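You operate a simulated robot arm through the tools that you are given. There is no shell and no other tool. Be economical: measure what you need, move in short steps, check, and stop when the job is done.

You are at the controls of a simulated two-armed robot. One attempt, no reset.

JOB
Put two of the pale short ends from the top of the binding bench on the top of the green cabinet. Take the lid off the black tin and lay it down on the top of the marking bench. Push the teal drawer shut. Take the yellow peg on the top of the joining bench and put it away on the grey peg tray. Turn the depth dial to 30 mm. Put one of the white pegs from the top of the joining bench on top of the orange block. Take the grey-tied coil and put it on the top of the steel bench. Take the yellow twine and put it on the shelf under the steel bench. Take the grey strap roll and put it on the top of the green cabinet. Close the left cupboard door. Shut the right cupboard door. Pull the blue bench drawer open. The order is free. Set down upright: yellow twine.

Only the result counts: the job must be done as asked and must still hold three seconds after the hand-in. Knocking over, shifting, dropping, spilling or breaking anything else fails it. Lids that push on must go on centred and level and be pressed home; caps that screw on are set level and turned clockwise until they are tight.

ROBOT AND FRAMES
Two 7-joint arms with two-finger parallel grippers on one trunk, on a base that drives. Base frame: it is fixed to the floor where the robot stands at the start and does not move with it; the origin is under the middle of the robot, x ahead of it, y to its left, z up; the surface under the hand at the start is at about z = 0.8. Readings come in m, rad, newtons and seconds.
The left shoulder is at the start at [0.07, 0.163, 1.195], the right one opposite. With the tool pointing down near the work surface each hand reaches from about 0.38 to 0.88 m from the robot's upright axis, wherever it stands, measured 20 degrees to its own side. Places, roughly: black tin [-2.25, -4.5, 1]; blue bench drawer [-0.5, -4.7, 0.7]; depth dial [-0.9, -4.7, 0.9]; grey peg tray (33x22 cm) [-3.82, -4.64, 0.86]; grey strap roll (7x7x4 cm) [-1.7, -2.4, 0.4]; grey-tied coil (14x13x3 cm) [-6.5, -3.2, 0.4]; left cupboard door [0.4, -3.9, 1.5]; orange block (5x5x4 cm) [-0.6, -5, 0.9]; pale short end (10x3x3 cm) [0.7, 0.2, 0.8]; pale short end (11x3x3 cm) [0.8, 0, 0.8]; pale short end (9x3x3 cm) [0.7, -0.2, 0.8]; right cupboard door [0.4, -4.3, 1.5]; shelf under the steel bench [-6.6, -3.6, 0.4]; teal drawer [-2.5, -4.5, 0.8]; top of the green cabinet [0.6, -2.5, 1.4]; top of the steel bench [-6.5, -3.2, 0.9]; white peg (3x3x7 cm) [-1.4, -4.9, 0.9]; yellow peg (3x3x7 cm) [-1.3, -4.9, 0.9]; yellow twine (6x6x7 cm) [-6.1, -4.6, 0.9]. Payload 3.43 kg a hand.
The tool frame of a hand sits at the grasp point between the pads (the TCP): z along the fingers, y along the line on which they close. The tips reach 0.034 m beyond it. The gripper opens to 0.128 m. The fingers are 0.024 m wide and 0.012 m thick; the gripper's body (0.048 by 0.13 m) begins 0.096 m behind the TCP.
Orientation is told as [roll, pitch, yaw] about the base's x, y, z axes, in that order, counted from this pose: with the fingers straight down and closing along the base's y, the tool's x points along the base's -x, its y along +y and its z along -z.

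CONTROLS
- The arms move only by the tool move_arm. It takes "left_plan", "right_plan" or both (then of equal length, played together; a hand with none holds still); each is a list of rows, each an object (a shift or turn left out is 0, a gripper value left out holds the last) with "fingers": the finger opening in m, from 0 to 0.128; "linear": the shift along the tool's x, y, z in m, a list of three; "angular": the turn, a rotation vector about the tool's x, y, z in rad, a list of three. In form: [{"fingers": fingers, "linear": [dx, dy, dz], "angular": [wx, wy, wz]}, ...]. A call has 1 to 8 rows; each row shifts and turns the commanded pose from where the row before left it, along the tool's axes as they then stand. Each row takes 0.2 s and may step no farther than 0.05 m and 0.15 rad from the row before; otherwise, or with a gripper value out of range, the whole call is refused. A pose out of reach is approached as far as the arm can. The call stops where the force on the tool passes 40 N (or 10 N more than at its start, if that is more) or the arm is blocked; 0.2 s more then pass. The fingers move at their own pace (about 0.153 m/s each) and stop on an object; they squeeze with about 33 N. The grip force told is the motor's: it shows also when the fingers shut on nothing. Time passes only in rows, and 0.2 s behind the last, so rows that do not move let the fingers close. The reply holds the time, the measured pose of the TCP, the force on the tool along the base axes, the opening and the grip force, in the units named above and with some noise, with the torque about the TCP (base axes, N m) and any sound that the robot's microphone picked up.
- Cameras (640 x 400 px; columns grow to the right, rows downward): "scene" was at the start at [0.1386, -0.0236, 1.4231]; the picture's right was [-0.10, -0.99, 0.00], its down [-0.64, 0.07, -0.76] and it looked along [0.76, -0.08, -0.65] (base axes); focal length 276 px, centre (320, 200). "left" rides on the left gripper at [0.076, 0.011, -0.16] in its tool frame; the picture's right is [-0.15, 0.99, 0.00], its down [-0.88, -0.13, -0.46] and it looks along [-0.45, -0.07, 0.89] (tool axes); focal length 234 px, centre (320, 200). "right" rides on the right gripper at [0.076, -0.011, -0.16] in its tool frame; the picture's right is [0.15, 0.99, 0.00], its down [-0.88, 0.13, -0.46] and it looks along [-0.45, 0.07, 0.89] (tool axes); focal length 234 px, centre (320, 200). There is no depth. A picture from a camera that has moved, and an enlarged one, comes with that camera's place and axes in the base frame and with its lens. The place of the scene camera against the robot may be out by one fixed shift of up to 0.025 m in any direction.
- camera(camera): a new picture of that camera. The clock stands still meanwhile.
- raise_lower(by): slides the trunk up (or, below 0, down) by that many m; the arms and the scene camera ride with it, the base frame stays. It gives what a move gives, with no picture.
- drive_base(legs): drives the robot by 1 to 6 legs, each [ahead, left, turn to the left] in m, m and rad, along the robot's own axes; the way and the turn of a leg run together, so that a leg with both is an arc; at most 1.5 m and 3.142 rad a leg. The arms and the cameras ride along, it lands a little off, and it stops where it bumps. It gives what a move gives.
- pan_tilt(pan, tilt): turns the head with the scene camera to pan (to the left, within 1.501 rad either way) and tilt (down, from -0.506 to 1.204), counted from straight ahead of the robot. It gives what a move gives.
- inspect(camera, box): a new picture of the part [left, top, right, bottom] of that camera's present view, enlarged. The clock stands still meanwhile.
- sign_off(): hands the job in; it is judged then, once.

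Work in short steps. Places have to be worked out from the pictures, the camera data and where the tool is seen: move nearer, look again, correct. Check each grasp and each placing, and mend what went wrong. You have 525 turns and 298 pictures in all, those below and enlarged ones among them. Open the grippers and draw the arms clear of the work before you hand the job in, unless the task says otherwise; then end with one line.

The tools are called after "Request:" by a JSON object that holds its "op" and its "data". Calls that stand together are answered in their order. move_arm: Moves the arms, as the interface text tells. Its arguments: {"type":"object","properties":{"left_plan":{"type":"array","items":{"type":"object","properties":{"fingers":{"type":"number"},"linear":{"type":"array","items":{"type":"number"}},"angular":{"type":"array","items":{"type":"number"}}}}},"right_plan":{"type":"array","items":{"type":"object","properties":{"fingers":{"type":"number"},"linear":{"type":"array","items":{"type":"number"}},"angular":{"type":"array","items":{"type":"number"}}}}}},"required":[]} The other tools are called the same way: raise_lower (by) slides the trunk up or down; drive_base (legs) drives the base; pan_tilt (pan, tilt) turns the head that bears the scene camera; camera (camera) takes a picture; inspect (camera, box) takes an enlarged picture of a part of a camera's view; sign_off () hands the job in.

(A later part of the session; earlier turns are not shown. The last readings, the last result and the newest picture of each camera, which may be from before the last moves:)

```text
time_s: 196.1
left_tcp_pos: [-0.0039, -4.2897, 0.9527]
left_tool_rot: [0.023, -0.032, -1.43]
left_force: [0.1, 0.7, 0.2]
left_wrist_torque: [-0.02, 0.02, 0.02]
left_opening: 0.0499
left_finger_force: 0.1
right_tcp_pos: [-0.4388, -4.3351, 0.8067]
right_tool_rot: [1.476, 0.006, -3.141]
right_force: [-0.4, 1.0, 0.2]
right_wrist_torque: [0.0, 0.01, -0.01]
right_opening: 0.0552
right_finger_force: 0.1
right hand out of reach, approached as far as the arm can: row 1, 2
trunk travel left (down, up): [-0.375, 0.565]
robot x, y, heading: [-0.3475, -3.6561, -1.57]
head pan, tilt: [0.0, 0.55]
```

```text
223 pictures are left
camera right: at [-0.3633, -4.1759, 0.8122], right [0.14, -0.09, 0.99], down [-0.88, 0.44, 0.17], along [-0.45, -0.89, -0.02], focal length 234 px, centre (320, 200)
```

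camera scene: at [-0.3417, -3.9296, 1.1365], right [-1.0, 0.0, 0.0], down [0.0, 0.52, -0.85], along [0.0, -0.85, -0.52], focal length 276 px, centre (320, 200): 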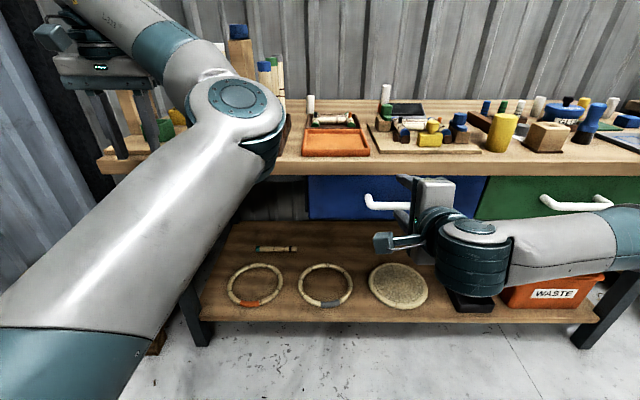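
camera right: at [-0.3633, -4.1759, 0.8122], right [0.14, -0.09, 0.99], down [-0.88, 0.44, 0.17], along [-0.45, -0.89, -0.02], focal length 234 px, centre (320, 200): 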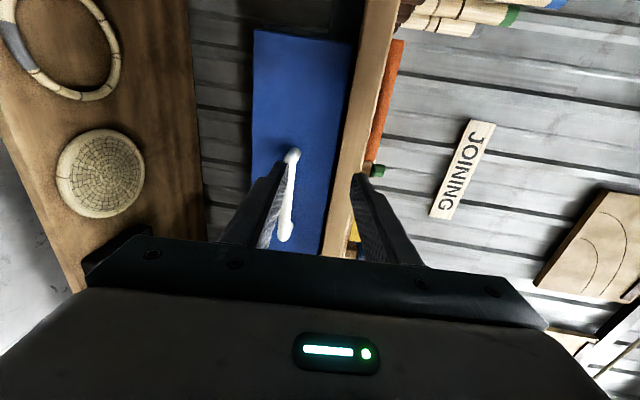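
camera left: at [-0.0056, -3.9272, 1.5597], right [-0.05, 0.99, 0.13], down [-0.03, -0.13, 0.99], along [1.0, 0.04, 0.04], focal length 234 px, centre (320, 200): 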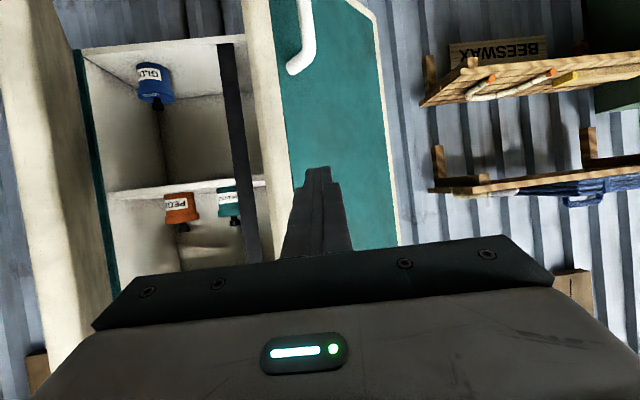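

The hand drifts towards the robot's middle, so it wants to be more central. I strafe the base right and bring the hand leftwards to the handle line.

Request:
{"op": "drive_base", "data": {"legs": [[0, -0.2, 0]]}}

Request:
{"op": "move_arm", "data": {"right_plan": [{"linear": [0.04, -0.01, 0]}, {"linear": [0.04, -0.01, 0]}, {"linear": [0.03, -0.01, 0]}, {"linear": [0, 0, 0]}]}}

Request:
{"op": "camera", "data": {"camera": "right"}}

```text
time_s: 197.7
left_tcp_pos: [-0.198, -4.2896, 0.9518]
left_tool_rot: [0.022, -0.033, -1.426]
left_force: [-0.6, -0.2, -0.9]
left_wrist_torque: [0.01, -0.04, -0.02]
left_opening: 0.0499
left_finger_force: 0.0
right_tcp_pos: [-0.634, -4.3356, 0.8057]
right_tool_rot: [1.477, 0.007, -3.136]
right_force: [0.3, -0.4, 0.4]
right_wrist_torque: [-0.02, -0.02, 0.04]
right_opening: 0.0551
right_finger_force: 0.1
trunk travel left (down, up): [-0.375, 0.565]
robot x, y, heading: [-0.5394, -3.6536, -1.57]
head pan, tilt: [0.0, 0.55]
```

```text
time_s: 198.7
left_tcp_pos: [-0.1971, -4.2887, 0.9518]
left_tool_rot: [0.023, -0.034, -1.428]
left_force: [0.1, -0.5, 0.3]
left_wrist_torque: [-0.01, -0.03, 0.0]
left_opening: 0.0498
left_finger_force: 0.0
right_tcp_pos: [-0.5217, -4.3341, 0.777]
right_tool_rot: [1.475, 0.008, -3.135]
right_force: [0.3, -0.2, 0.0]
right_wrist_torque: [0.0, 0.0, -0.01]
right_opening: 0.0545
right_finger_force: 0.1
trunk travel left (down, up): [-0.375, 0.565]
robot x, y, heading: [-0.5393, -3.6551, -1.575]
head pan, tilt: [0.0, 0.55]
```

```text
222 pictures are left
camera right: at [-0.4463, -4.1737, 0.7818], right [0.14, -0.09, 0.99], down [-0.88, 0.44, 0.17], along [-0.45, -0.89, -0.02], focal length 234 px, centre (320, 200)
```

right: 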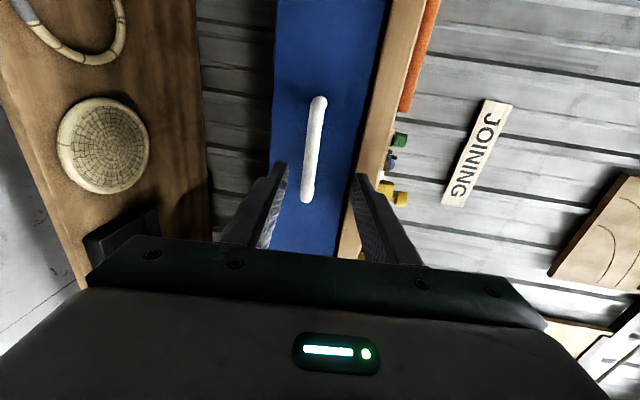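

Now reachable. Triangulated bar: [-0.529, -4.49, 0.755]. I advance 0.135 m with the fingers above and below the bar.

Request:
{"op": "move_arm", "data": {"right_plan": [{"linear": [-0.003, -0.003, 0.04]}, {"linear": [-0.002, -0.003, 0.04]}, {"linear": [0, 0, 0.03]}, {"linear": [0, 0, 0.025]}]}}

Request:
{"op": "camera", "data": {"camera": "right"}}

```text
time_s: 199.7
left_tcp_pos: [-0.1969, -4.2886, 0.9522]
left_tool_rot: [0.023, -0.033, -1.429]
left_force: [0.5, 0.3, 0.2]
left_wrist_torque: [0.01, 0.01, 0.01]
left_opening: 0.05
left_finger_force: 0.1
right_tcp_pos: [-0.5247, -4.4682, 0.7578]
right_tool_rot: [1.474, 0.006, -3.135]
right_force: [-0.2, -0.1, 0.4]
right_wrist_torque: [0.06, -0.02, 0.03]
right_opening: 0.055
right_finger_force: 0.0
trunk travel left (down, up): [-0.375, 0.565]
robot x, y, heading: [-0.5409, -3.6529, -1.567]
head pan, tilt: [0.0, 0.55]
```

```text
221 pictures are left
camera right: at [-0.4499, -4.3079, 0.764], right [0.14, -0.09, 0.99], down [-0.88, 0.44, 0.17], along [-0.45, -0.9, -0.02], focal length 234 px, centre (320, 200)
```

right: 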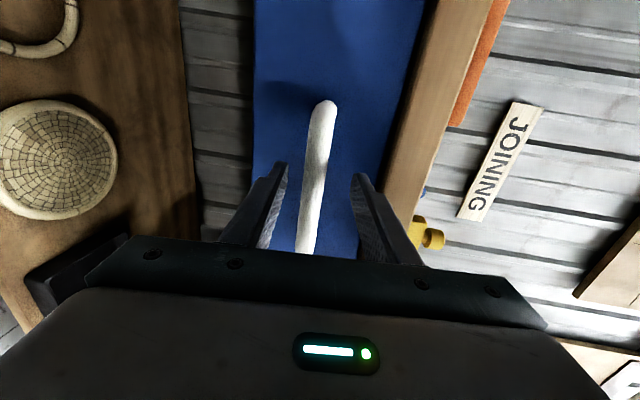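

The bar lies between the fingers. I advance 12 mm more and close.

Request:
{"op": "move_arm", "data": {"right_plan": [{"linear": [0, 0, 0.012]}, {"fingers": 0}, {"fingers": 0}, {"fingers": 0}]}}

```text
time_s: 200.7
left_tcp_pos: [-0.1966, -4.2911, 0.9502]
left_tool_rot: [0.023, -0.032, -1.429]
left_force: [0.7, 0.0, -0.1]
left_wrist_torque: [0.0, -0.03, -0.01]
left_opening: 0.0499
left_finger_force: 0.1
right_tcp_pos: [-0.5254, -4.479, 0.752]
right_tool_rot: [1.466, 0.006, -3.134]
right_force: [-3.1, 11.5, -24.4]
right_wrist_torque: [0.57, 0.62, -0.49]
right_opening: 0.0197
right_finger_force: 44.9
trunk travel left (down, up): [-0.375, 0.565]
robot x, y, heading: [-0.5454, -3.6541, -1.57]
head pan, tilt: [0.0, 0.55]
```

Gripped (0.020 m). I pull the drawer by driving the base back 0.2 m.

Request:
{"op": "drive_base", "data": {"legs": [[-0.2, 0, 0]]}}

Request:
{"op": "camera", "data": {"camera": "scene"}}

```text
time_s: 202.3
left_tcp_pos: [-0.1969, -4.0876, 0.9489]
left_tool_rot: [0.022, -0.03, -1.428]
left_force: [-0.4, 0.0, 0.6]
left_wrist_torque: [0.0, 0.01, 0.0]
left_opening: 0.0499
left_finger_force: 0.1
right_tcp_pos: [-0.5236, -4.2761, 0.7524]
right_tool_rot: [1.465, 0.005, -3.133]
right_force: [8.4, -1.9, -30.2]
right_wrist_torque: [0.61, 0.33, 0.33]
right_opening: 0.0197
right_finger_force: 45.4
trunk travel left (down, up): [-0.375, 0.565]
robot x, y, heading: [-0.5413, -3.4498, -1.57]
head pan, tilt: [0.0, 0.55]
```

```text
220 pictures are left
camera scene: at [-0.5374, -3.608, 1.136], right [-1.0, 0.0, 0.0], down [0.0, 0.53, -0.85], along [0.0, -0.85, -0.53], focal length 276 px, centre (320, 200)
```

scene: 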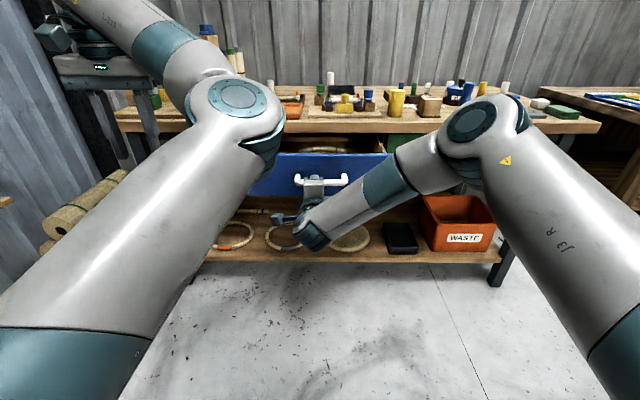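

The drawer is 0.2 m open. I try another 0.08 m to make sure it is well open.

Request:
{"op": "drive_base", "data": {"legs": [[-0.08, 0, 0]]}}

Request:
{"op": "camera", "data": {"camera": "scene"}}

```text
time_s: 203.3
left_tcp_pos: [-0.1979, -4.0081, 0.9514]
left_tool_rot: [0.023, -0.032, -1.426]
left_force: [0.0, 0.3, -0.1]
left_wrist_torque: [0.0, 0.01, -0.01]
left_opening: 0.0501
left_finger_force: 0.1
right_tcp_pos: [-0.524, -4.1966, 0.7518]
right_tool_rot: [1.467, 0.005, -3.132]
right_force: [2.1, -1.6, -18.4]
right_wrist_torque: [0.37, 0.36, 0.5]
right_opening: 0.0198
right_finger_force: 45.8
trunk travel left (down, up): [-0.375, 0.565]
robot x, y, heading: [-0.5386, -3.3707, -1.567]
head pan, tilt: [0.0, 0.55]
```

```text
219 pictures are left
camera scene: at [-0.5381, -3.5284, 1.1362], right [-1.0, 0.0, 0.0], down [0.0, 0.52, -0.85], along [0.0, -0.85, -0.52], focal length 276 px, centre (320, 200)
```

scene: 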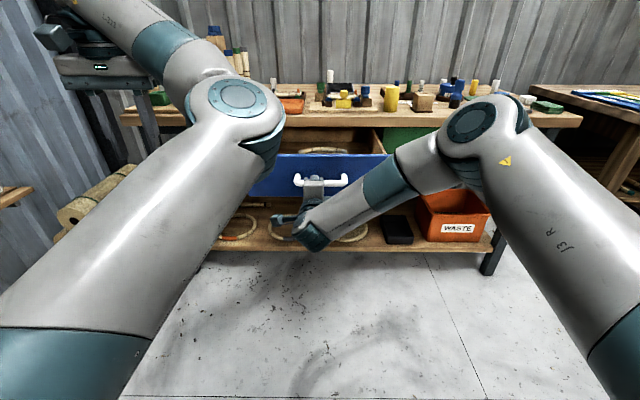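

The drawer is 0.28 m open. I release, back away, and turn the right hand down again.

Request:
{"op": "move_arm", "data": {"right_plan": [{"fingers": 0.07}, {"fingers": 0.07}]}}

Request:
{"op": "drive_base", "data": {"legs": [[-0.25, 0, 0]]}}

Request:
{"op": "raise_lower", "data": {"by": 0.38}}

Request:
{"op": "move_arm", "data": {"right_plan": [{"angular": [0.147, 0, 0]}, {"angular": [0.147, 0, 0]}, {"angular": [0.147, 0, 0]}, {"angular": [0.147, 0, 0]}, {"angular": [0.147, 0, 0]}, {"angular": [0.147, 0, 0]}, {"angular": [0.147, 0, 0]}, {"angular": [0.147, 0, 0]}]}}

Request:
{"op": "move_arm", "data": {"right_plan": [{"angular": [0.147, 0, 0]}, {"angular": [0.14, 0, 0]}, {"angular": [0, 0, -0.14], "linear": [0, 0, -0.02]}, {"angular": [0, 0, -0.14], "linear": [0, 0, -0.02]}, {"angular": [0, 0, -0.14], "linear": [0, 0, -0.02]}, {"angular": [0, 0, -0.14], "linear": [0, 0, -0.02]}, {"angular": [0, 0, -0.14], "linear": [0, 0, -0.02]}, {"angular": [0, 0, -0.14], "linear": [0, 0, -0.02]}]}}

Request:
{"op": "camera", "data": {"camera": "scene"}}

```text
time_s: 203.9
left_tcp_pos: [-0.1977, -4.0064, 0.9524]
left_tool_rot: [0.023, -0.033, -1.426]
left_force: [0.3, 0.1, 0.2]
left_wrist_torque: [-0.01, 0.0, 0.05]
left_opening: 0.0497
left_finger_force: 0.1
right_tcp_pos: [-0.5247, -4.1947, 0.7546]
right_tool_rot: [1.468, 0.006, -3.131]
right_force: [-0.4, -0.2, 0.5]
right_wrist_torque: [-0.04, -0.01, 0.0]
right_opening: 0.07
right_finger_force: 0.2
trunk travel left (down, up): [-0.375, 0.565]
robot x, y, heading: [-0.5432, -3.3719, -1.564]
head pan, tilt: [0.0, 0.55]
```

```text
time_s: 205.7
left_tcp_pos: [-0.1978, -3.7575, 0.9543]
left_tool_rot: [0.024, -0.035, -1.428]
left_force: [0.0, 0.7, -0.3]
left_wrist_torque: [-0.03, 0.02, 0.04]
left_opening: 0.0499
left_finger_force: 0.1
right_tcp_pos: [-0.5252, -3.9491, 0.7542]
right_tool_rot: [1.468, 0.005, -3.13]
right_force: [-0.6, -0.5, 0.4]
right_wrist_torque: [0.04, -0.01, 0.02]
right_opening: 0.0698
right_finger_force: 0.0
trunk travel left (down, up): [-0.375, 0.565]
robot x, y, heading: [-0.5427, -3.124, -1.567]
head pan, tilt: [0.0, 0.55]
```

```text
time_s: 209.4
left_tcp_pos: [-0.1986, -3.76, 1.3322]
left_tool_rot: [0.024, -0.033, -1.428]
left_force: [-0.2, 0.1, 0.3]
left_wrist_torque: [-0.03, -0.02, -0.03]
left_opening: 0.0498
left_finger_force: 0.1
right_tcp_pos: [-0.5253, -3.9479, 1.133]
right_tool_rot: [1.468, 0.006, -3.132]
right_force: [0.4, 0.6, -0.4]
right_wrist_torque: [-0.03, 0.0, 0.01]
right_opening: 0.0699
right_finger_force: 0.1
trunk travel left (down, up): [-0.755, 0.185]
robot x, y, heading: [-0.5411, -3.1221, -1.567]
head pan, tilt: [0.0, 0.55]
```

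```text
time_s: 211.2
left_tcp_pos: [-0.1963, -3.7596, 1.3316]
left_tool_rot: [0.02, -0.033, -1.428]
left_force: [-0.6, 0.8, -0.4]
left_wrist_torque: [0.05, 0.05, -0.01]
left_opening: 0.0497
left_finger_force: 0.1
right_tcp_pos: [-0.5236, -3.9496, 1.1326]
right_tool_rot: [0.29, 0.005, -3.13]
right_force: [0.1, -0.2, 0.0]
right_wrist_torque: [0.03, 0.04, 0.01]
right_opening: 0.0701
right_finger_force: 0.0
trunk travel left (down, up): [-0.755, 0.185]
robot x, y, heading: [-0.5432, -3.1267, -1.566]
head pan, tilt: [0.0, 0.55]
```

```text
time_s: 213.0
left_tcp_pos: [-0.2005, -3.7605, 1.3322]
left_tool_rot: [0.025, -0.032, -1.429]
left_force: [-1.2, 0.8, 0.2]
left_wrist_torque: [0.03, -0.02, 0.02]
left_opening: 0.0502
left_finger_force: 0.2
right_tcp_pos: [-0.5367, -3.9062, 1.2521]
right_tool_rot: [0.055, -0.051, -2.292]
right_force: [-0.2, -1.0, -0.3]
right_wrist_torque: [-0.03, -0.05, 0.01]
right_opening: 0.0696
right_finger_force: 0.1
right hand out of reach, approached as far as the arm can: row 2, 4, 6, 8
trunk travel left (down, up): [-0.755, 0.185]
robot x, y, heading: [-0.5416, -3.1283, -1.566]
head pan, tilt: [0.0, 0.55]
```

```text
218 pictures are left
camera scene: at [-0.5417, -3.28, 1.5165], right [-1.0, 0.0, 0.0], down [0.0, 0.52, -0.85], along [0.0, -0.85, -0.52], focal length 276 px, centre (320, 200)
```

scene: 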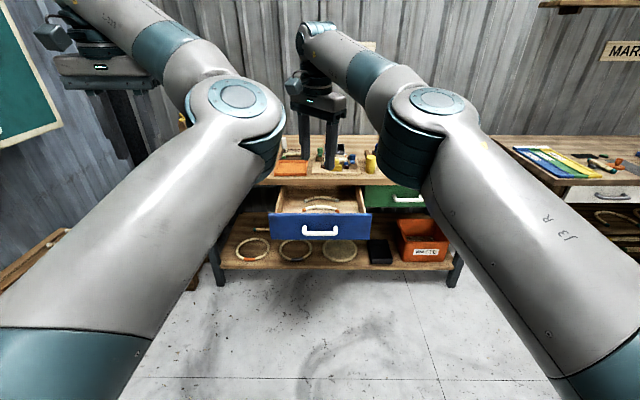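

The blue drawer is open. I finish turning the right wrist and move the hand back to the right side.

Request:
{"op": "move_arm", "data": {"right_plan": [{"angular": [0, 0, -0.145]}, {"angular": [0, 0, -0.145]}, {"angular": [0, 0, -0.145]}, {"angular": [0, 0, -0.145]}, {"angular": [0, 0, -0.14], "linear": [0, -0.03, 0]}, {"linear": [0, -0.045, 0]}, {"linear": [0, -0.045, 0]}, {"linear": [0, -0.045, 0]}]}}

Request:
{"op": "drive_base", "data": {"legs": [[0, -0.6, 0], [0.99, 0, 0]]}}

Request:
{"op": "camera", "data": {"camera": "scene"}}

Request:
{"op": "camera", "data": {"camera": "right"}}

```text
time_s: 214.8
left_tcp_pos: [-0.2015, -3.7595, 1.3331]
left_tool_rot: [0.025, -0.034, -1.427]
left_force: [-0.9, 0.0, -0.7]
left_wrist_torque: [0.0, -0.05, -0.01]
left_opening: 0.0501
left_finger_force: 0.2
right_tcp_pos: [-0.7023, -3.9023, 1.2543]
right_tool_rot: [0.009, -0.075, -1.57]
right_force: [-0.1, 0.3, 1.6]
right_wrist_torque: [0.01, -0.05, -0.05]
right_opening: 0.07
right_finger_force: 0.1
trunk travel left (down, up): [-0.755, 0.185]
robot x, y, heading: [-0.5443, -3.1237, -1.566]
head pan, tilt: [0.0, 0.55]
```

```text
time_s: 222.9
left_tcp_pos: [-0.7845, -4.7522, 1.3329]
left_tool_rot: [0.023, -0.032, -1.426]
left_force: [0.5, 0.0, 0.6]
left_wrist_torque: [0.0, 0.02, 0.01]
left_opening: 0.0498
left_finger_force: 0.1
right_tcp_pos: [-1.2879, -4.8944, 1.2548]
right_tool_rot: [0.006, -0.076, -1.572]
right_force: [-0.8, 0.2, 0.0]
right_wrist_torque: [0.0, -0.03, 0.01]
right_opening: 0.0699
right_finger_force: 0.1
trunk travel left (down, up): [-0.755, 0.185]
robot x, y, heading: [-1.1282, -4.1184, -1.566]
head pan, tilt: [0.0, 0.55]
```

```text
217 pictures are left
camera scene: at [-1.1274, -4.2723, 1.5166], right [-1.0, 0.0, 0.0], down [0.0, 0.52, -0.85], along [0.0, -0.85, -0.52], focal length 276 px, centre (320, 200)
```

scene: 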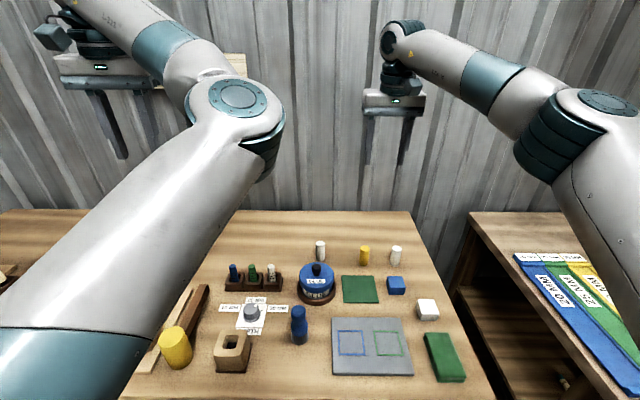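

```text
216 pictures are left
camera right: at [-1.299, -4.8066, 1.4098], right [0.99, 0.15, 0.0], down [0.13, -0.84, 0.52], along [0.07, -0.52, -0.85], focal length 234 px, centre (320, 200)
```

right: 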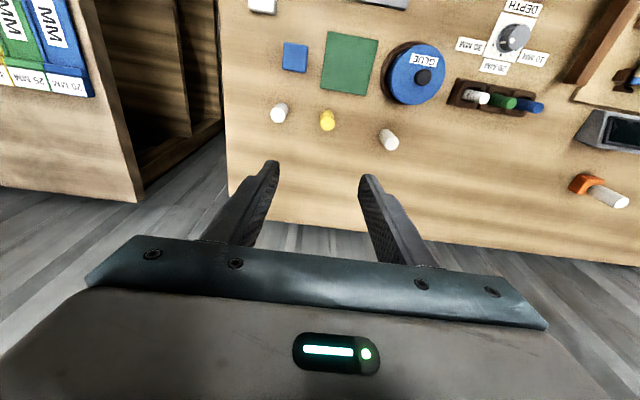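

Yellow peg is about [-1.269, -4.918]. I level the hand, move above it and go down to z≈1.0.

Request:
{"op": "move_arm", "data": {"right_plan": [{"angular": [0, 0.076, 0]}, {"linear": [-0.024, 0.019, 0.03]}, {"linear": [0, 0, 0.045]}, {"linear": [0, 0, 0.045]}, {"linear": [0, 0, 0.045]}, {"linear": [0, 0, 0.045]}, {"linear": [0, 0, 0.04]}]}}

Request:
{"op": "camera", "data": {"camera": "right"}}

```text
time_s: 224.5
left_tcp_pos: [-0.7859, -4.7523, 1.3314]
left_tool_rot: [0.024, -0.034, -1.427]
left_force: [0.0, -0.9, 0.2]
left_wrist_torque: [0.04, -0.02, -0.02]
left_opening: 0.0501
left_finger_force: 0.0
right_tcp_pos: [-1.2656, -4.9204, 1.0044]
right_tool_rot: [0.008, 0.003, -1.571]
right_force: [-0.6, -0.4, -0.6]
right_wrist_torque: [0.04, -0.01, 0.01]
right_opening: 0.07
right_finger_force: 0.2
trunk travel left (down, up): [-0.755, 0.185]
robot x, y, heading: [-1.1316, -4.117, -1.572]
head pan, tilt: [0.0, 0.55]
```

```text
215 pictures are left
camera right: at [-1.2781, -4.8448, 1.1649], right [0.99, 0.15, 0.01], down [0.13, -0.88, 0.46], along [0.07, -0.45, -0.89], focal length 234 px, centre (320, 200)
```

right: 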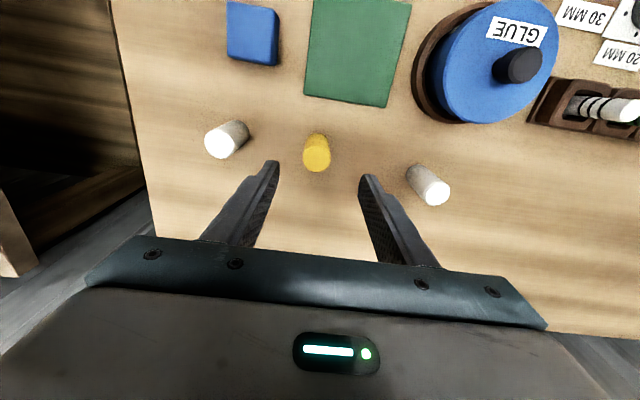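

Well aligned. I descend, grip, and lift.

Request:
{"op": "move_arm", "data": {"right_plan": [{"linear": [0, -0.004, 0.04]}, {"linear": [0, 0, 0.04]}, {"linear": [0, 0, 0.025]}, {"fingers": 0}, {"fingers": 0}, {"fingers": 0}, {"linear": [0, 0, -0.03]}, {"linear": [0, 0, -0.045]}]}}

Request:
{"op": "camera", "data": {"camera": "right"}}

```text
time_s: 226.3
left_tcp_pos: [-0.7845, -4.7517, 1.3324]
left_tool_rot: [0.021, -0.037, -1.427]
left_force: [-0.4, -0.4, 0.3]
left_wrist_torque: [0.0, 0.07, 0.01]
left_opening: 0.0501
left_finger_force: 0.0
right_tcp_pos: [-1.2705, -4.9162, 0.9757]
right_tool_rot: [0.005, 0.003, -1.569]
right_force: [1.1, 0.5, -0.2]
right_wrist_torque: [-0.06, 0.0, -0.01]
right_opening: 0.0282
right_finger_force: 32.6
trunk travel left (down, up): [-0.755, 0.185]
robot x, y, heading: [-1.1344, -4.1166, -1.561]
head pan, tilt: [0.0, 0.55]
```

```text
214 pictures are left
camera right: at [-1.2826, -4.8406, 1.1369], right [0.99, 0.15, 0.01], down [0.13, -0.88, 0.46], along [0.07, -0.45, -0.89], focal length 234 px, centre (320, 200)
```

right: 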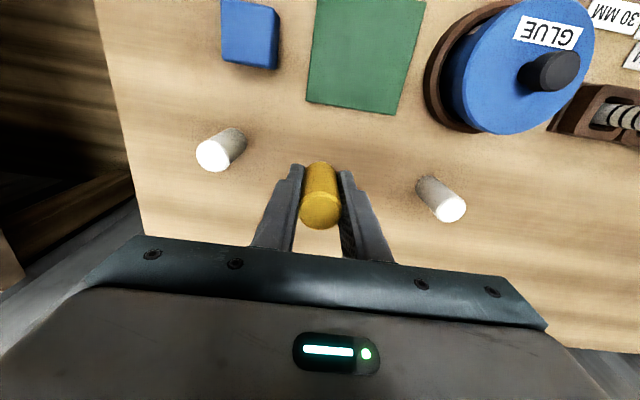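

The peg is held. I raise it, back off, and look right along the route to the next benches.

Request:
{"op": "move_arm", "data": {"right_plan": [{"linear": [0.02, 0, -0.045]}, {"linear": [0.02, 0, -0.045]}, {"linear": [0.02, 0, -0.045]}, {"linear": [0.02, 0, -0.045]}, {"linear": [0.02, 0, -0.045]}, {"linear": [0.02, 0, -0.045]}]}}

Request:
{"op": "drive_base", "data": {"legs": [[-0.35, 0, 0]]}}

Request:
{"op": "pan_tilt", "data": {"pan": -0.9, "tilt": 0.5}}

Request:
{"op": "camera", "data": {"camera": "scene"}}

```text
time_s: 227.7
left_tcp_pos: [-0.7859, -4.7502, 1.3342]
left_tool_rot: [0.024, -0.034, -1.425]
left_force: [0.2, 0.9, 1.2]
left_wrist_torque: [-0.02, 0.01, -0.04]
left_opening: 0.0498
left_finger_force: 0.0
right_tcp_pos: [-1.2716, -4.7991, 1.2467]
right_tool_rot: [0.004, 0.001, -1.571]
right_force: [0.4, -0.3, -0.6]
right_wrist_torque: [-0.02, 0.03, -0.02]
right_opening: 0.0283
right_finger_force: 32.7
trunk travel left (down, up): [-0.755, 0.185]
robot x, y, heading: [-1.1323, -4.1173, -1.566]
head pan, tilt: [0.0, 0.55]
```

```text
time_s: 230.0
left_tcp_pos: [-0.7866, -4.3997, 1.3306]
left_tool_rot: [0.022, -0.033, -1.422]
left_force: [-0.3, 0.1, -1.1]
left_wrist_torque: [0.03, -0.03, -0.01]
left_opening: 0.0499
left_finger_force: 0.1
right_tcp_pos: [-1.2733, -4.448, 1.2447]
right_tool_rot: [0.007, 0.001, -1.568]
right_force: [0.3, 0.0, -0.3]
right_wrist_torque: [-0.01, 0.02, 0.01]
right_opening: 0.0281
right_finger_force: 32.8
trunk travel left (down, up): [-0.755, 0.185]
robot x, y, heading: [-1.134, -3.7624, -1.565]
head pan, tilt: [0.0, 0.55]
```

```text
time_s: 231.2
left_tcp_pos: [-0.7857, -4.3986, 1.3327]
left_tool_rot: [0.024, -0.032, -1.421]
left_force: [-0.3, 0.0, -0.3]
left_wrist_torque: [0.04, 0.04, 0.01]
left_opening: 0.0501
left_finger_force: 0.1
right_tcp_pos: [-1.2718, -4.4472, 1.2467]
right_tool_rot: [0.008, 0.003, -1.567]
right_force: [0.4, -1.0, -0.6]
right_wrist_torque: [0.01, -0.02, 0.0]
right_opening: 0.0281
right_finger_force: 33.1
trunk travel left (down, up): [-0.755, 0.185]
robot x, y, heading: [-1.1334, -3.7675, -1.56]
head pan, tilt: [-0.901, 0.499]
```

```text
213 pictures are left
camera scene: at [-1.2005, -3.8874, 1.5211], right [-0.63, 0.78, 0.0], down [0.37, 0.3, -0.88], along [-0.68, -0.55, -0.48], focal length 276 px, centre (320, 200)
```

scene: 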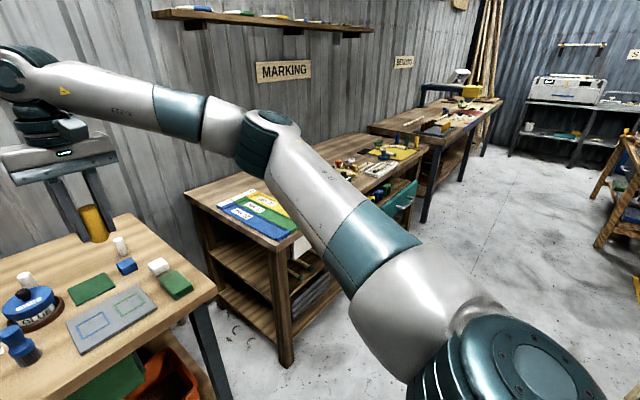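

The way along y≈-3.77 is clear; the teal drawer stands open ahead. I strafe right to the tray's bench with the peg held high.

Request:
{"op": "drive_base", "data": {"legs": [[0, -1.3, 0], [0, -1.25, 0]]}}

Request:
{"op": "pan_tilt", "data": {"pan": 0, "tilt": 0.6}}

Request:
{"op": "camera", "data": {"camera": "scene"}}

```text
time_s: 243.6
left_tcp_pos: [-3.3055, -4.4271, 1.3323]
left_tool_rot: [0.022, -0.033, -1.395]
left_force: [-0.5, -0.9, 0.3]
left_wrist_torque: [-0.01, 0.03, 0.01]
left_opening: 0.0502
left_finger_force: 0.0
right_tcp_pos: [-3.7913, -4.4906, 1.2458]
right_tool_rot: [0.007, 0.0, -1.541]
right_force: [0.3, -0.2, 0.5]
right_wrist_torque: [0.0, 0.0, 0.0]
right_opening: 0.028
right_finger_force: 33.3
trunk travel left (down, up): [-0.755, 0.185]
robot x, y, heading: [-3.6737, -3.8062, -1.538]
head pan, tilt: [-0.901, 0.499]
```

```text
time_s: 244.8
left_tcp_pos: [-3.307, -4.4293, 1.3317]
left_tool_rot: [0.023, -0.032, -1.393]
left_force: [-0.9, 0.8, 0.6]
left_wrist_torque: [-0.02, 0.02, 0.02]
left_opening: 0.0501
left_finger_force: 0.0
right_tcp_pos: [-3.7922, -4.4899, 1.2453]
right_tool_rot: [0.007, 0.003, -1.54]
right_force: [-0.4, 0.2, -0.4]
right_wrist_torque: [-0.05, 0.01, 0.01]
right_opening: 0.028
right_finger_force: 32.6
trunk travel left (down, up): [-0.755, 0.185]
robot x, y, heading: [-3.6691, -3.8053, -1.541]
head pan, tilt: [0.0, 0.6]
```

```text
212 pictures are left
camera scene: at [-3.663, -3.9586, 1.512], right [-1.0, -0.03, 0.0], down [-0.02, 0.56, -0.82], along [0.03, -0.82, -0.57], focal length 276 px, centre (320, 200)
```

scene: 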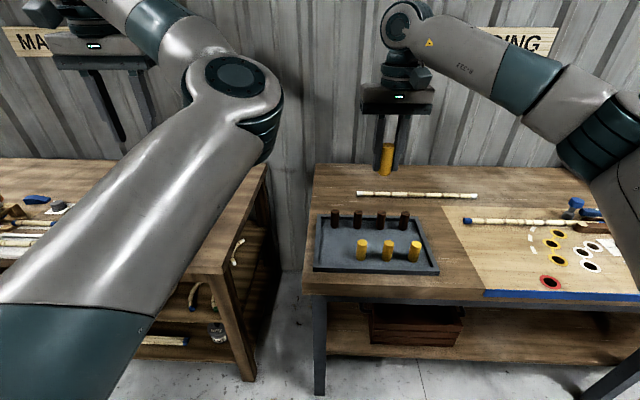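

I zoom in on the grey peg tray.

Request:
{"op": "inspect", "data": {"camera": "scene", "box": [300, 195, 450, 285]}}

```text
4.27 times, centred on (375, 240) of scene
camera zoom: at [-3.663, -3.9586, 1.512], right [-1.0, -0.03, 0.0], down [-0.02, 0.56, -0.82], along [0.03, -0.82, -0.57], focal length 1178 px, centre (85, 29)
```

zoom: 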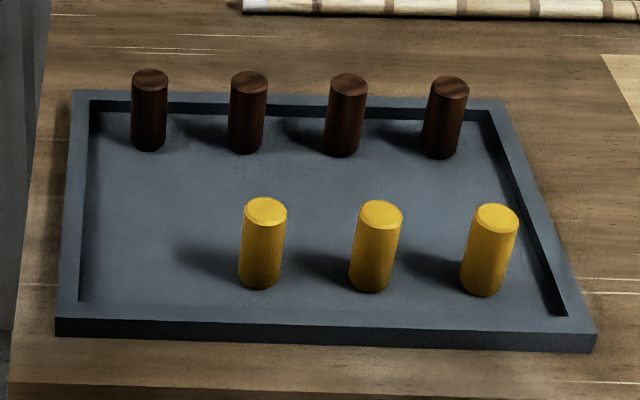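

The tray has a missing yellow place at its left front, about [-3.687, -4.56]. I bring the hand above it by driving.

Request:
{"op": "drive_base", "data": {"legs": [[0.09, 0.1, -0.03]]}}

Request:
{"op": "camera", "data": {"camera": "right"}}

Request:
{"op": "camera", "data": {"camera": "scene"}}

```text
time_s: 246.1
left_tcp_pos: [-3.2243, -4.5241, 1.3334]
left_tool_rot: [0.022, -0.036, -1.427]
left_force: [0.0, 0.4, 1.1]
left_wrist_torque: [0.01, -0.04, 0.01]
left_opening: 0.05
left_finger_force: 0.0
right_tcp_pos: [-3.7115, -4.5715, 1.2454]
right_tool_rot: [0.006, 0.001, -1.57]
right_force: [-1.5, 0.8, -0.8]
right_wrist_torque: [-0.01, -0.01, 0.03]
right_opening: 0.0281
right_finger_force: 33.1
trunk travel left (down, up): [-0.755, 0.185]
robot x, y, heading: [-3.5711, -3.8896, -1.567]
head pan, tilt: [0.0, 0.6]
```

```text
210 pictures are left
camera right: at [-3.7242, -4.4968, 1.4075], right [0.99, 0.15, 0.01], down [0.13, -0.88, 0.46], along [0.07, -0.45, -0.89], focal length 234 px, centre (320, 200)
```

right: 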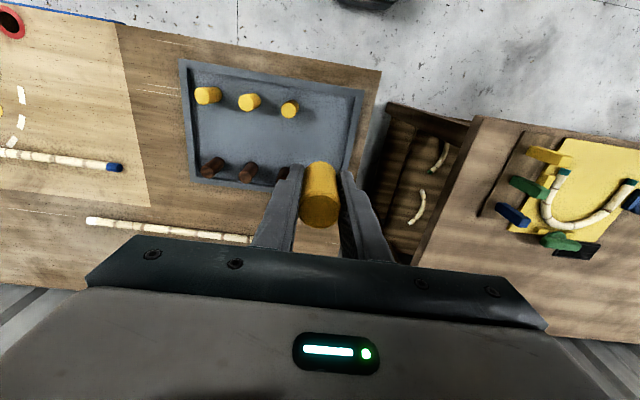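

```text
209 pictures are left
camera scene: at [-3.5667, -4.044, 1.5122], right [-1.0, 0.0, 0.0], down [0.0, 0.56, -0.83], along [0.0, -0.83, -0.56], focal length 276 px, centre (320, 200)
```

scene: 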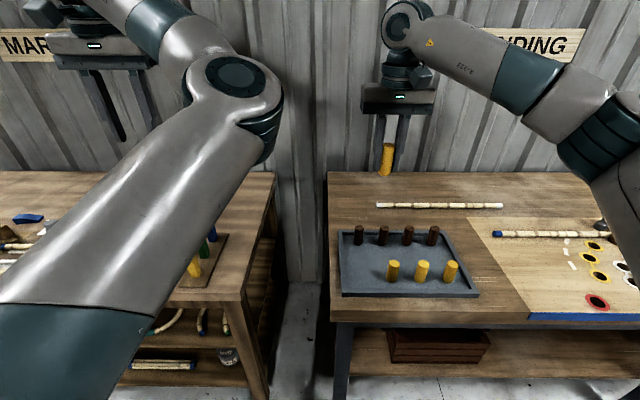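

The vacant place works out at [-3.692, -4.554]. I move over it and lower to z≈1.0.

Request:
{"op": "move_arm", "data": {"right_plan": [{"linear": [0.0175, 0.0195, 0.02]}, {"linear": [0, 0, 0.045]}, {"linear": [0, 0, 0.045]}, {"linear": [0, 0, 0.045]}, {"linear": [0, 0, 0.045]}, {"linear": [0, 0, 0.045]}]}}

Request:
{"op": "camera", "data": {"camera": "right"}}

Request:
{"op": "inspect", "data": {"camera": "scene", "box": [310, 190, 490, 310]}}

```text
time_s: 247.5
left_tcp_pos: [-3.2236, -4.5262, 1.331]
left_tool_rot: [0.024, -0.032, -1.427]
left_force: [-0.8, 0.0, -0.4]
left_wrist_torque: [0.0, 0.03, 0.0]
left_opening: 0.0499
left_finger_force: 0.0
right_tcp_pos: [-3.6891, -4.5571, 1.0004]
right_tool_rot: [0.007, 0.002, -1.571]
right_force: [-0.9, -0.5, -0.6]
right_wrist_torque: [0.0, 0.0, 0.0]
right_opening: 0.028
right_finger_force: 33.1
trunk travel left (down, up): [-0.755, 0.185]
robot x, y, heading: [-3.5682, -3.8926, -1.566]
head pan, tilt: [0.0, 0.6]
```

```text
208 pictures are left
camera right: at [-3.7016, -4.4823, 1.161], right [0.99, 0.15, 0.01], down [0.13, -0.88, 0.46], along [0.07, -0.45, -0.89], focal length 234 px, centre (320, 200)
```

right: 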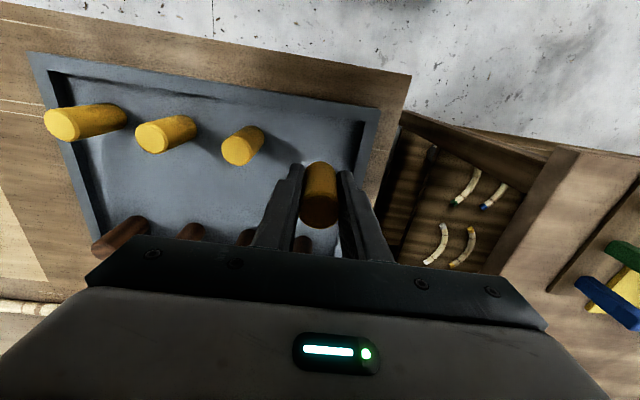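

```text
3.33 times, centred on (400, 250) of scene
camera zoom: at [-3.5657, -4.0464, 1.512], right [-1.0, 0.0, 0.0], down [0.0, 0.57, -0.82], along [0.0, -0.82, -0.57], focal length 920 px, centre (53, 33)
```

zoom: 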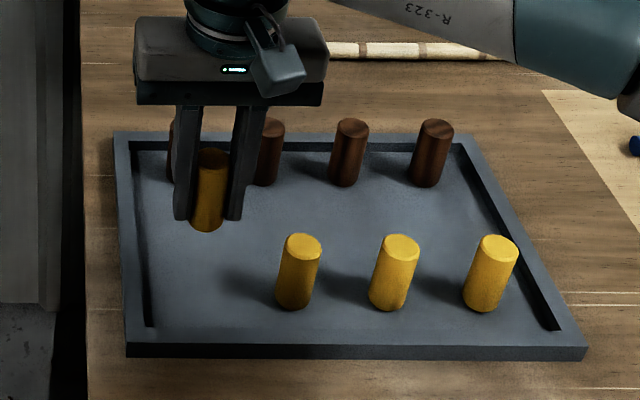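

Good position. I lower in steps until the peg touches the tray.

Request:
{"op": "move_arm", "data": {"right_plan": [{"linear": [0, 0, 0.04]}, {"linear": [0, 0, 0.025]}, {"linear": [0, 0, 0.008]}, {"linear": [0, 0, 0.004]}, {"linear": [0, 0, 0.004]}, {"linear": [0, 0, 0.004]}, {"linear": [0, 0, 0.004]}, {"linear": [0, 0, 0.004]}]}}

```text
time_s: 249.3
left_tcp_pos: [-3.2246, -4.5254, 1.3318]
left_tool_rot: [0.024, -0.033, -1.427]
left_force: [0.7, 0.1, -0.1]
left_wrist_torque: [-0.03, 0.01, 0.02]
left_opening: 0.0497
left_finger_force: 0.0
right_tcp_pos: [-3.6891, -4.5564, 0.9103]
right_tool_rot: [0.008, -0.001, -1.571]
right_force: [0.4, -0.3, 5.5]
right_wrist_torque: [-0.02, 0.1, 0.02]
right_opening: 0.0279
right_finger_force: 33.1
trunk travel left (down, up): [-0.755, 0.185]
robot x, y, heading: [-3.572, -3.8924, -1.567]
head pan, tilt: [0.0, 0.6]
```

Contact is beginning (5.5 N). I press slightly further, open, and rise.

Request:
{"op": "move_arm", "data": {"right_plan": [{"linear": [0, 0, 0.002]}, {"fingers": 0.05}, {"fingers": 0.05}, {"linear": [0, 0, -0.03]}, {"linear": [0, 0, -0.045]}, {"linear": [0, 0, -0.045]}, {"linear": [0, 0, -0.045]}, {"linear": [0, 0, -0.045]}]}}

Request:
{"op": "inspect", "data": {"camera": "scene", "box": [310, 190, 490, 310]}}

```text
time_s: 251.1
left_tcp_pos: [-3.224, -4.5256, 1.3313]
left_tool_rot: [0.022, -0.033, -1.425]
left_force: [-0.4, 0.2, 1.4]
left_wrist_torque: [0.01, 0.01, 0.0]
left_opening: 0.05
left_finger_force: 0.2
right_tcp_pos: [-3.6926, -4.5534, 1.1186]
right_tool_rot: [0.005, 0.002, -1.571]
right_force: [0.0, 1.0, 0.8]
right_wrist_torque: [-0.01, 0.01, 0.03]
right_opening: 0.0499
right_finger_force: 0.0
trunk travel left (down, up): [-0.755, 0.185]
robot x, y, heading: [-3.5692, -3.8916, -1.568]
head pan, tilt: [0.0, 0.6]
```

```text
3.33 times, centred on (400, 250) of scene
camera zoom: at [-3.565, -4.0443, 1.512], right [-1.0, 0.0, 0.0], down [0.0, 0.56, -0.83], along [0.0, -0.83, -0.56], focal length 920 px, centre (53, 33)
```

zoom: 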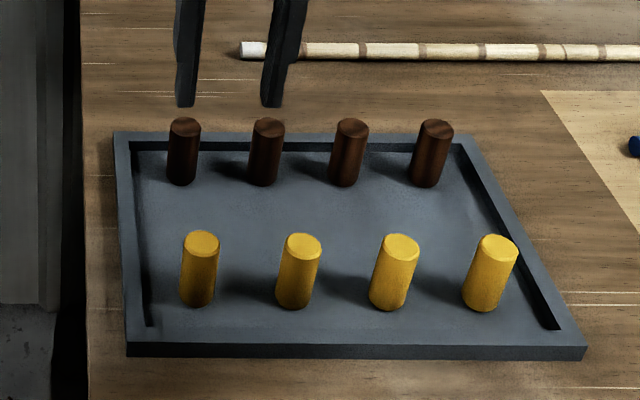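

The yellow peg stands in the tray. Next is the marking bench: back off, strafe left, and look.

Request:
{"op": "move_arm", "data": {"right_plan": [{"linear": [0, 0, -0.045]}, {"linear": [0, 0, -0.045]}, {"linear": [0, 0, -0.045]}]}}

Request:
{"op": "drive_base", "data": {"legs": [[0.15, 0, 0], [-0.3, 0, 0], [0, 1.2, 0]]}}

Request:
{"op": "camera", "data": {"camera": "scene"}}

```text
time_s: 251.9
left_tcp_pos: [-3.2231, -4.5266, 1.3314]
left_tool_rot: [0.021, -0.034, -1.425]
left_force: [0.1, -0.6, -0.4]
left_wrist_torque: [0.0, 0.04, 0.01]
left_opening: 0.0497
left_finger_force: 0.0
right_tcp_pos: [-3.691, -4.5553, 1.2519]
right_tool_rot: [0.005, 0.001, -1.57]
right_force: [0.9, -0.1, 0.4]
right_wrist_torque: [0.0, 0.02, 0.0]
right_opening: 0.05
right_finger_force: 0.0
trunk travel left (down, up): [-0.755, 0.185]
robot x, y, heading: [-3.5675, -3.8933, -1.566]
head pan, tilt: [0.0, 0.6]
```

```text
time_s: 260.7
left_tcp_pos: [-2.0012, -4.3584, 1.3321]
left_tool_rot: [0.023, -0.032, -1.418]
left_force: [-0.1, -0.6, 0.0]
left_wrist_torque: [0.0, 0.01, -0.02]
left_opening: 0.0502
left_finger_force: 0.0
right_tcp_pos: [-2.4694, -4.3937, 1.2517]
right_tool_rot: [0.006, 0.001, -1.56]
right_force: [-0.5, 0.4, -0.8]
right_wrist_torque: [-0.03, 0.0, -0.02]
right_opening: 0.05
right_finger_force: 0.1
trunk travel left (down, up): [-0.755, 0.185]
robot x, y, heading: [-2.3537, -3.7276, -1.554]
head pan, tilt: [0.0, 0.6]
```

```text
205 pictures are left
camera scene: at [-2.3476, -3.8812, 1.512], right [-1.0, -0.01, 0.0], down [-0.01, 0.57, -0.82], along [0.01, -0.82, -0.57], focal length 276 px, centre (320, 200)
```

scene: 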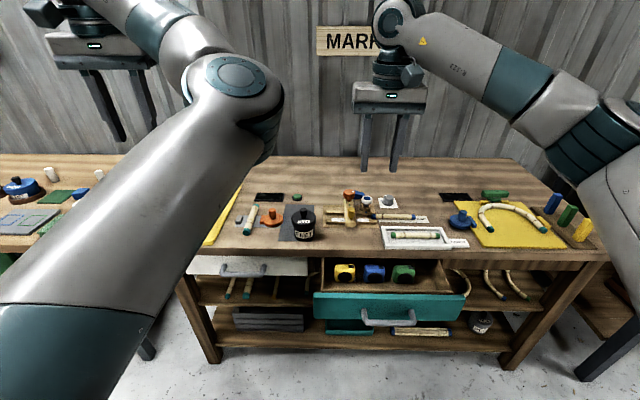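

I zoom in on the black tin and the drawer.

Request:
{"op": "inspect", "data": {"camera": "scene", "box": [225, 175, 385, 275]}}

Request:
{"op": "camera", "data": {"camera": "right"}}

```text
4.00 times, centred on (305, 225) of scene
camera zoom: at [-2.3476, -3.8812, 1.512], right [-1.0, -0.01, 0.0], down [-0.01, 0.57, -0.82], along [0.01, -0.82, -0.57], focal length 1104 px, centre (380, 100)
```

zoom: 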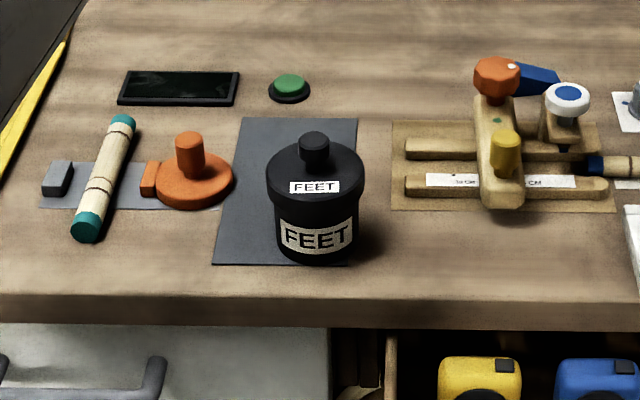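

```text
203 pictures are left
camera right: at [-2.4817, -4.3188, 1.4125], right [0.99, 0.16, 0.01], down [0.14, -0.88, 0.46], along [0.08, -0.45, -0.89], focal length 234 px, centre (320, 200)
```

right: 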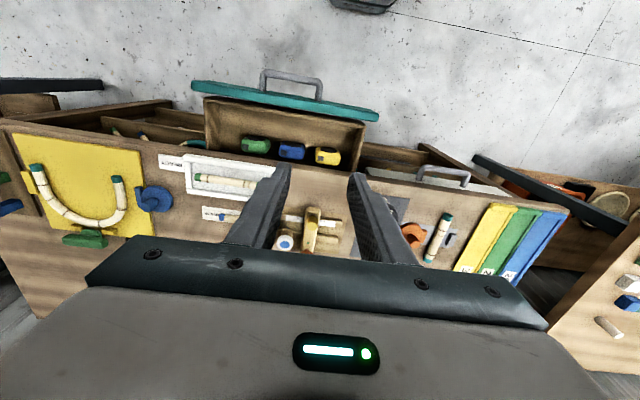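

The tin is near [-2.27, -4.57], its lid carrying a knob on top. I drive so the right hand comes near above it and look.

Request:
{"op": "drive_base", "data": {"legs": [[0.08, 0.2, -0.015]]}}

Request:
{"op": "camera", "data": {"camera": "right"}}

Request:
{"op": "camera", "data": {"camera": "scene"}}

```text
time_s: 262.4
left_tcp_pos: [-1.813, -4.4414, 1.3332]
left_tool_rot: [0.023, -0.034, -1.437]
left_force: [-0.1, 0.7, -0.2]
left_wrist_torque: [0.01, -0.03, 0.0]
left_opening: 0.0501
left_finger_force: 0.0
right_tcp_pos: [-2.279, -4.4684, 1.2524]
right_tool_rot: [0.007, 0.003, -1.579]
right_force: [-1.0, -0.3, -0.2]
right_wrist_torque: [-0.04, -0.04, 0.0]
right_opening: 0.05
right_finger_force: 0.1
trunk travel left (down, up): [-0.755, 0.185]
robot x, y, heading: [-2.1507, -3.806, -1.575]
head pan, tilt: [0.0, 0.6]
```

```text
202 pictures are left
camera right: at [-2.2913, -4.393, 1.4127], right [0.99, 0.14, 0.01], down [0.12, -0.88, 0.46], along [0.07, -0.45, -0.89], focal length 234 px, centre (320, 200)
```

right: 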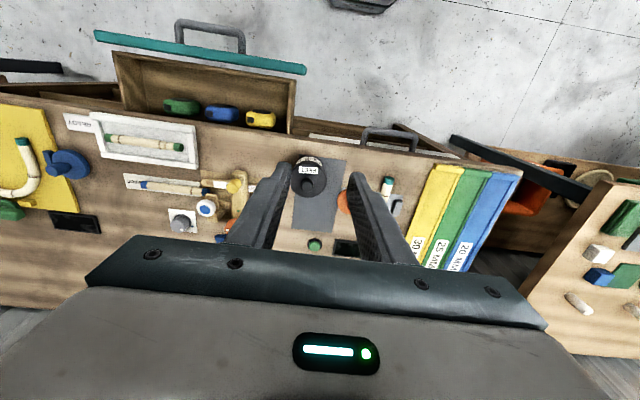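

```text
201 pictures are left
camera scene: at [-2.1487, -3.9578, 1.5121], right [-1.0, 0.01, 0.0], down [0.0, 0.56, -0.83], along [0.0, -0.83, -0.56], focal length 276 px, centre (320, 200)
```

scene: 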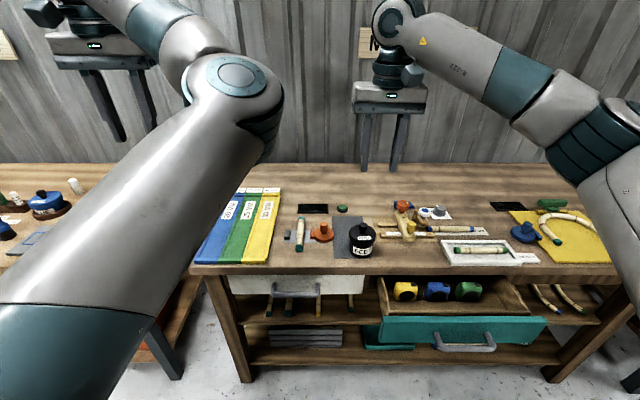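

The lid knob is about [-2.288, -4.572]. I move above it at z≈1.08.

Request:
{"op": "move_arm", "data": {"right_plan": [{"linear": [-0.021, -0.002, 0.034]}, {"linear": [-0.021, -0.002, 0.034]}, {"linear": [-0.021, -0.002, 0.034]}, {"linear": [-0.021, -0.002, 0.034]}, {"linear": [-0.02, -0.001, 0.034]}]}}

Request:
{"op": "camera", "data": {"camera": "right"}}

Request:
{"op": "inspect", "data": {"camera": "scene", "box": [300, 170, 420, 270]}}

```text
time_s: 263.6
left_tcp_pos: [-1.8109, -4.4433, 1.3311]
left_tool_rot: [0.021, -0.033, -1.436]
left_force: [-0.3, -0.9, -0.2]
left_wrist_torque: [0.03, 0.03, 0.01]
left_opening: 0.0503
left_finger_force: 0.1
right_tcp_pos: [-2.2869, -4.5758, 1.0815]
right_tool_rot: [0.007, 0.001, -1.58]
right_force: [-0.7, 0.6, 0.2]
right_wrist_torque: [0.01, -0.01, -0.01]
right_opening: 0.05
right_finger_force: 0.0
trunk travel left (down, up): [-0.755, 0.185]
robot x, y, heading: [-2.1488, -3.8045, -1.571]
head pan, tilt: [0.0, 0.6]
```

```text
200 pictures are left
camera right: at [-2.2983, -4.5008, 1.2419], right [0.99, 0.14, 0.01], down [0.12, -0.88, 0.46], along [0.07, -0.45, -0.89], focal length 234 px, centre (320, 200)
```

right: 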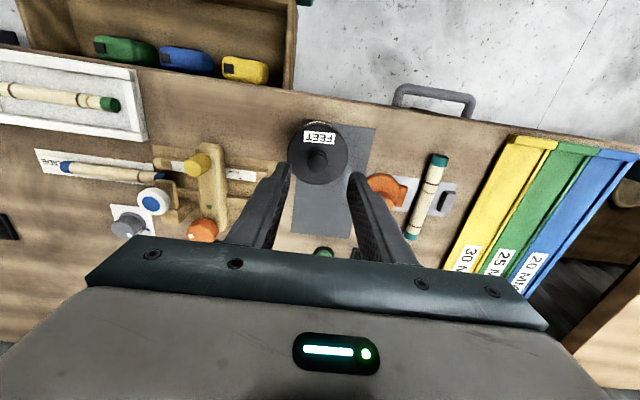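

```text
4.00 times, centred on (360, 220) of scene
camera zoom: at [-2.1469, -3.9598, 1.5119], right [-1.0, 0.01, 0.0], down [0.0, 0.57, -0.82], along [0.0, -0.82, -0.57], focal length 1104 px, centre (160, 120)
```

zoom: 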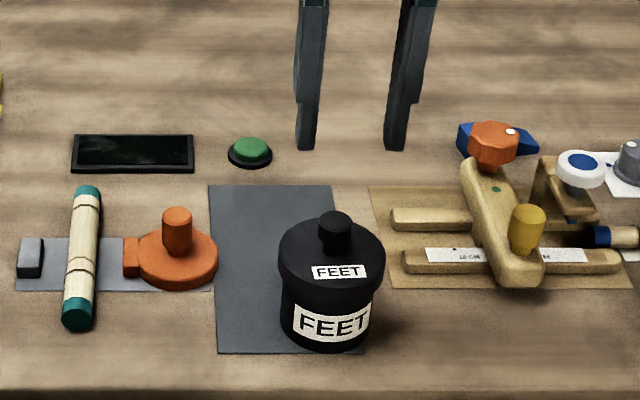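

I shift 15 mm back, descend to z≈0.985 and look again.

Request:
{"op": "move_arm", "data": {"right_plan": [{"linear": [-0.015, 0, 0.02]}, {"linear": [0, 0, 0.04]}, {"linear": [0, 0, 0.035]}]}}

Request:
{"op": "camera", "data": {"camera": "right"}}

Request:
{"op": "inspect", "data": {"camera": "scene", "box": [300, 170, 420, 270]}}

```text
time_s: 264.4
left_tcp_pos: [-1.8104, -4.4435, 1.3323]
left_tool_rot: [0.021, -0.032, -1.436]
left_force: [-0.2, 0.2, -1.2]
left_wrist_torque: [-0.02, -0.02, -0.03]
left_opening: 0.0501
left_finger_force: 0.0
right_tcp_pos: [-2.2869, -4.5885, 0.9848]
right_tool_rot: [0.007, 0.0, -1.579]
right_force: [-0.9, -0.5, -0.2]
right_wrist_torque: [0.01, -0.03, -0.02]
right_opening: 0.0501
right_finger_force: 0.1
trunk travel left (down, up): [-0.755, 0.185]
robot x, y, heading: [-2.1511, -3.8058, -1.574]
head pan, tilt: [0.0, 0.6]
```

```text
198 pictures are left
camera right: at [-2.2983, -4.5131, 1.1463], right [0.99, 0.14, 0.01], down [0.12, -0.88, 0.46], along [0.07, -0.45, -0.89], focal length 234 px, centre (320, 200)
```

right: 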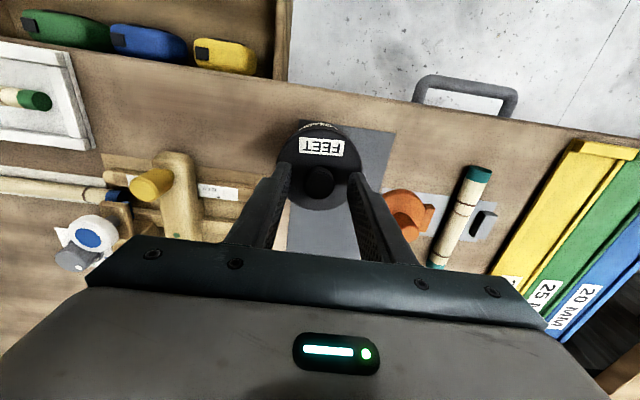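

```text
4.00 times, centred on (360, 220) of scene
camera zoom: at [-2.1474, -3.9585, 1.5121], right [-1.0, 0.01, 0.0], down [0.0, 0.57, -0.82], along [0.0, -0.82, -0.57], focal length 1104 px, centre (160, 120)
```

zoom: 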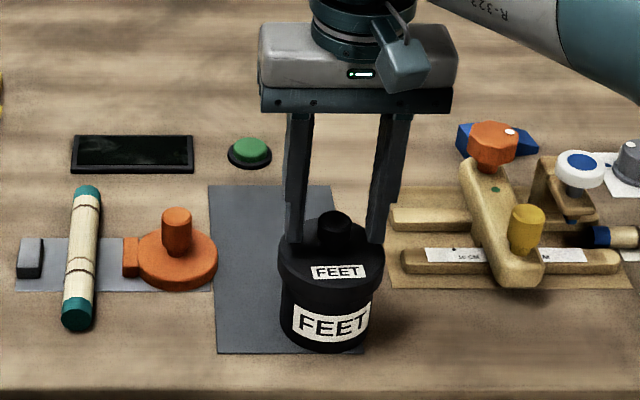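

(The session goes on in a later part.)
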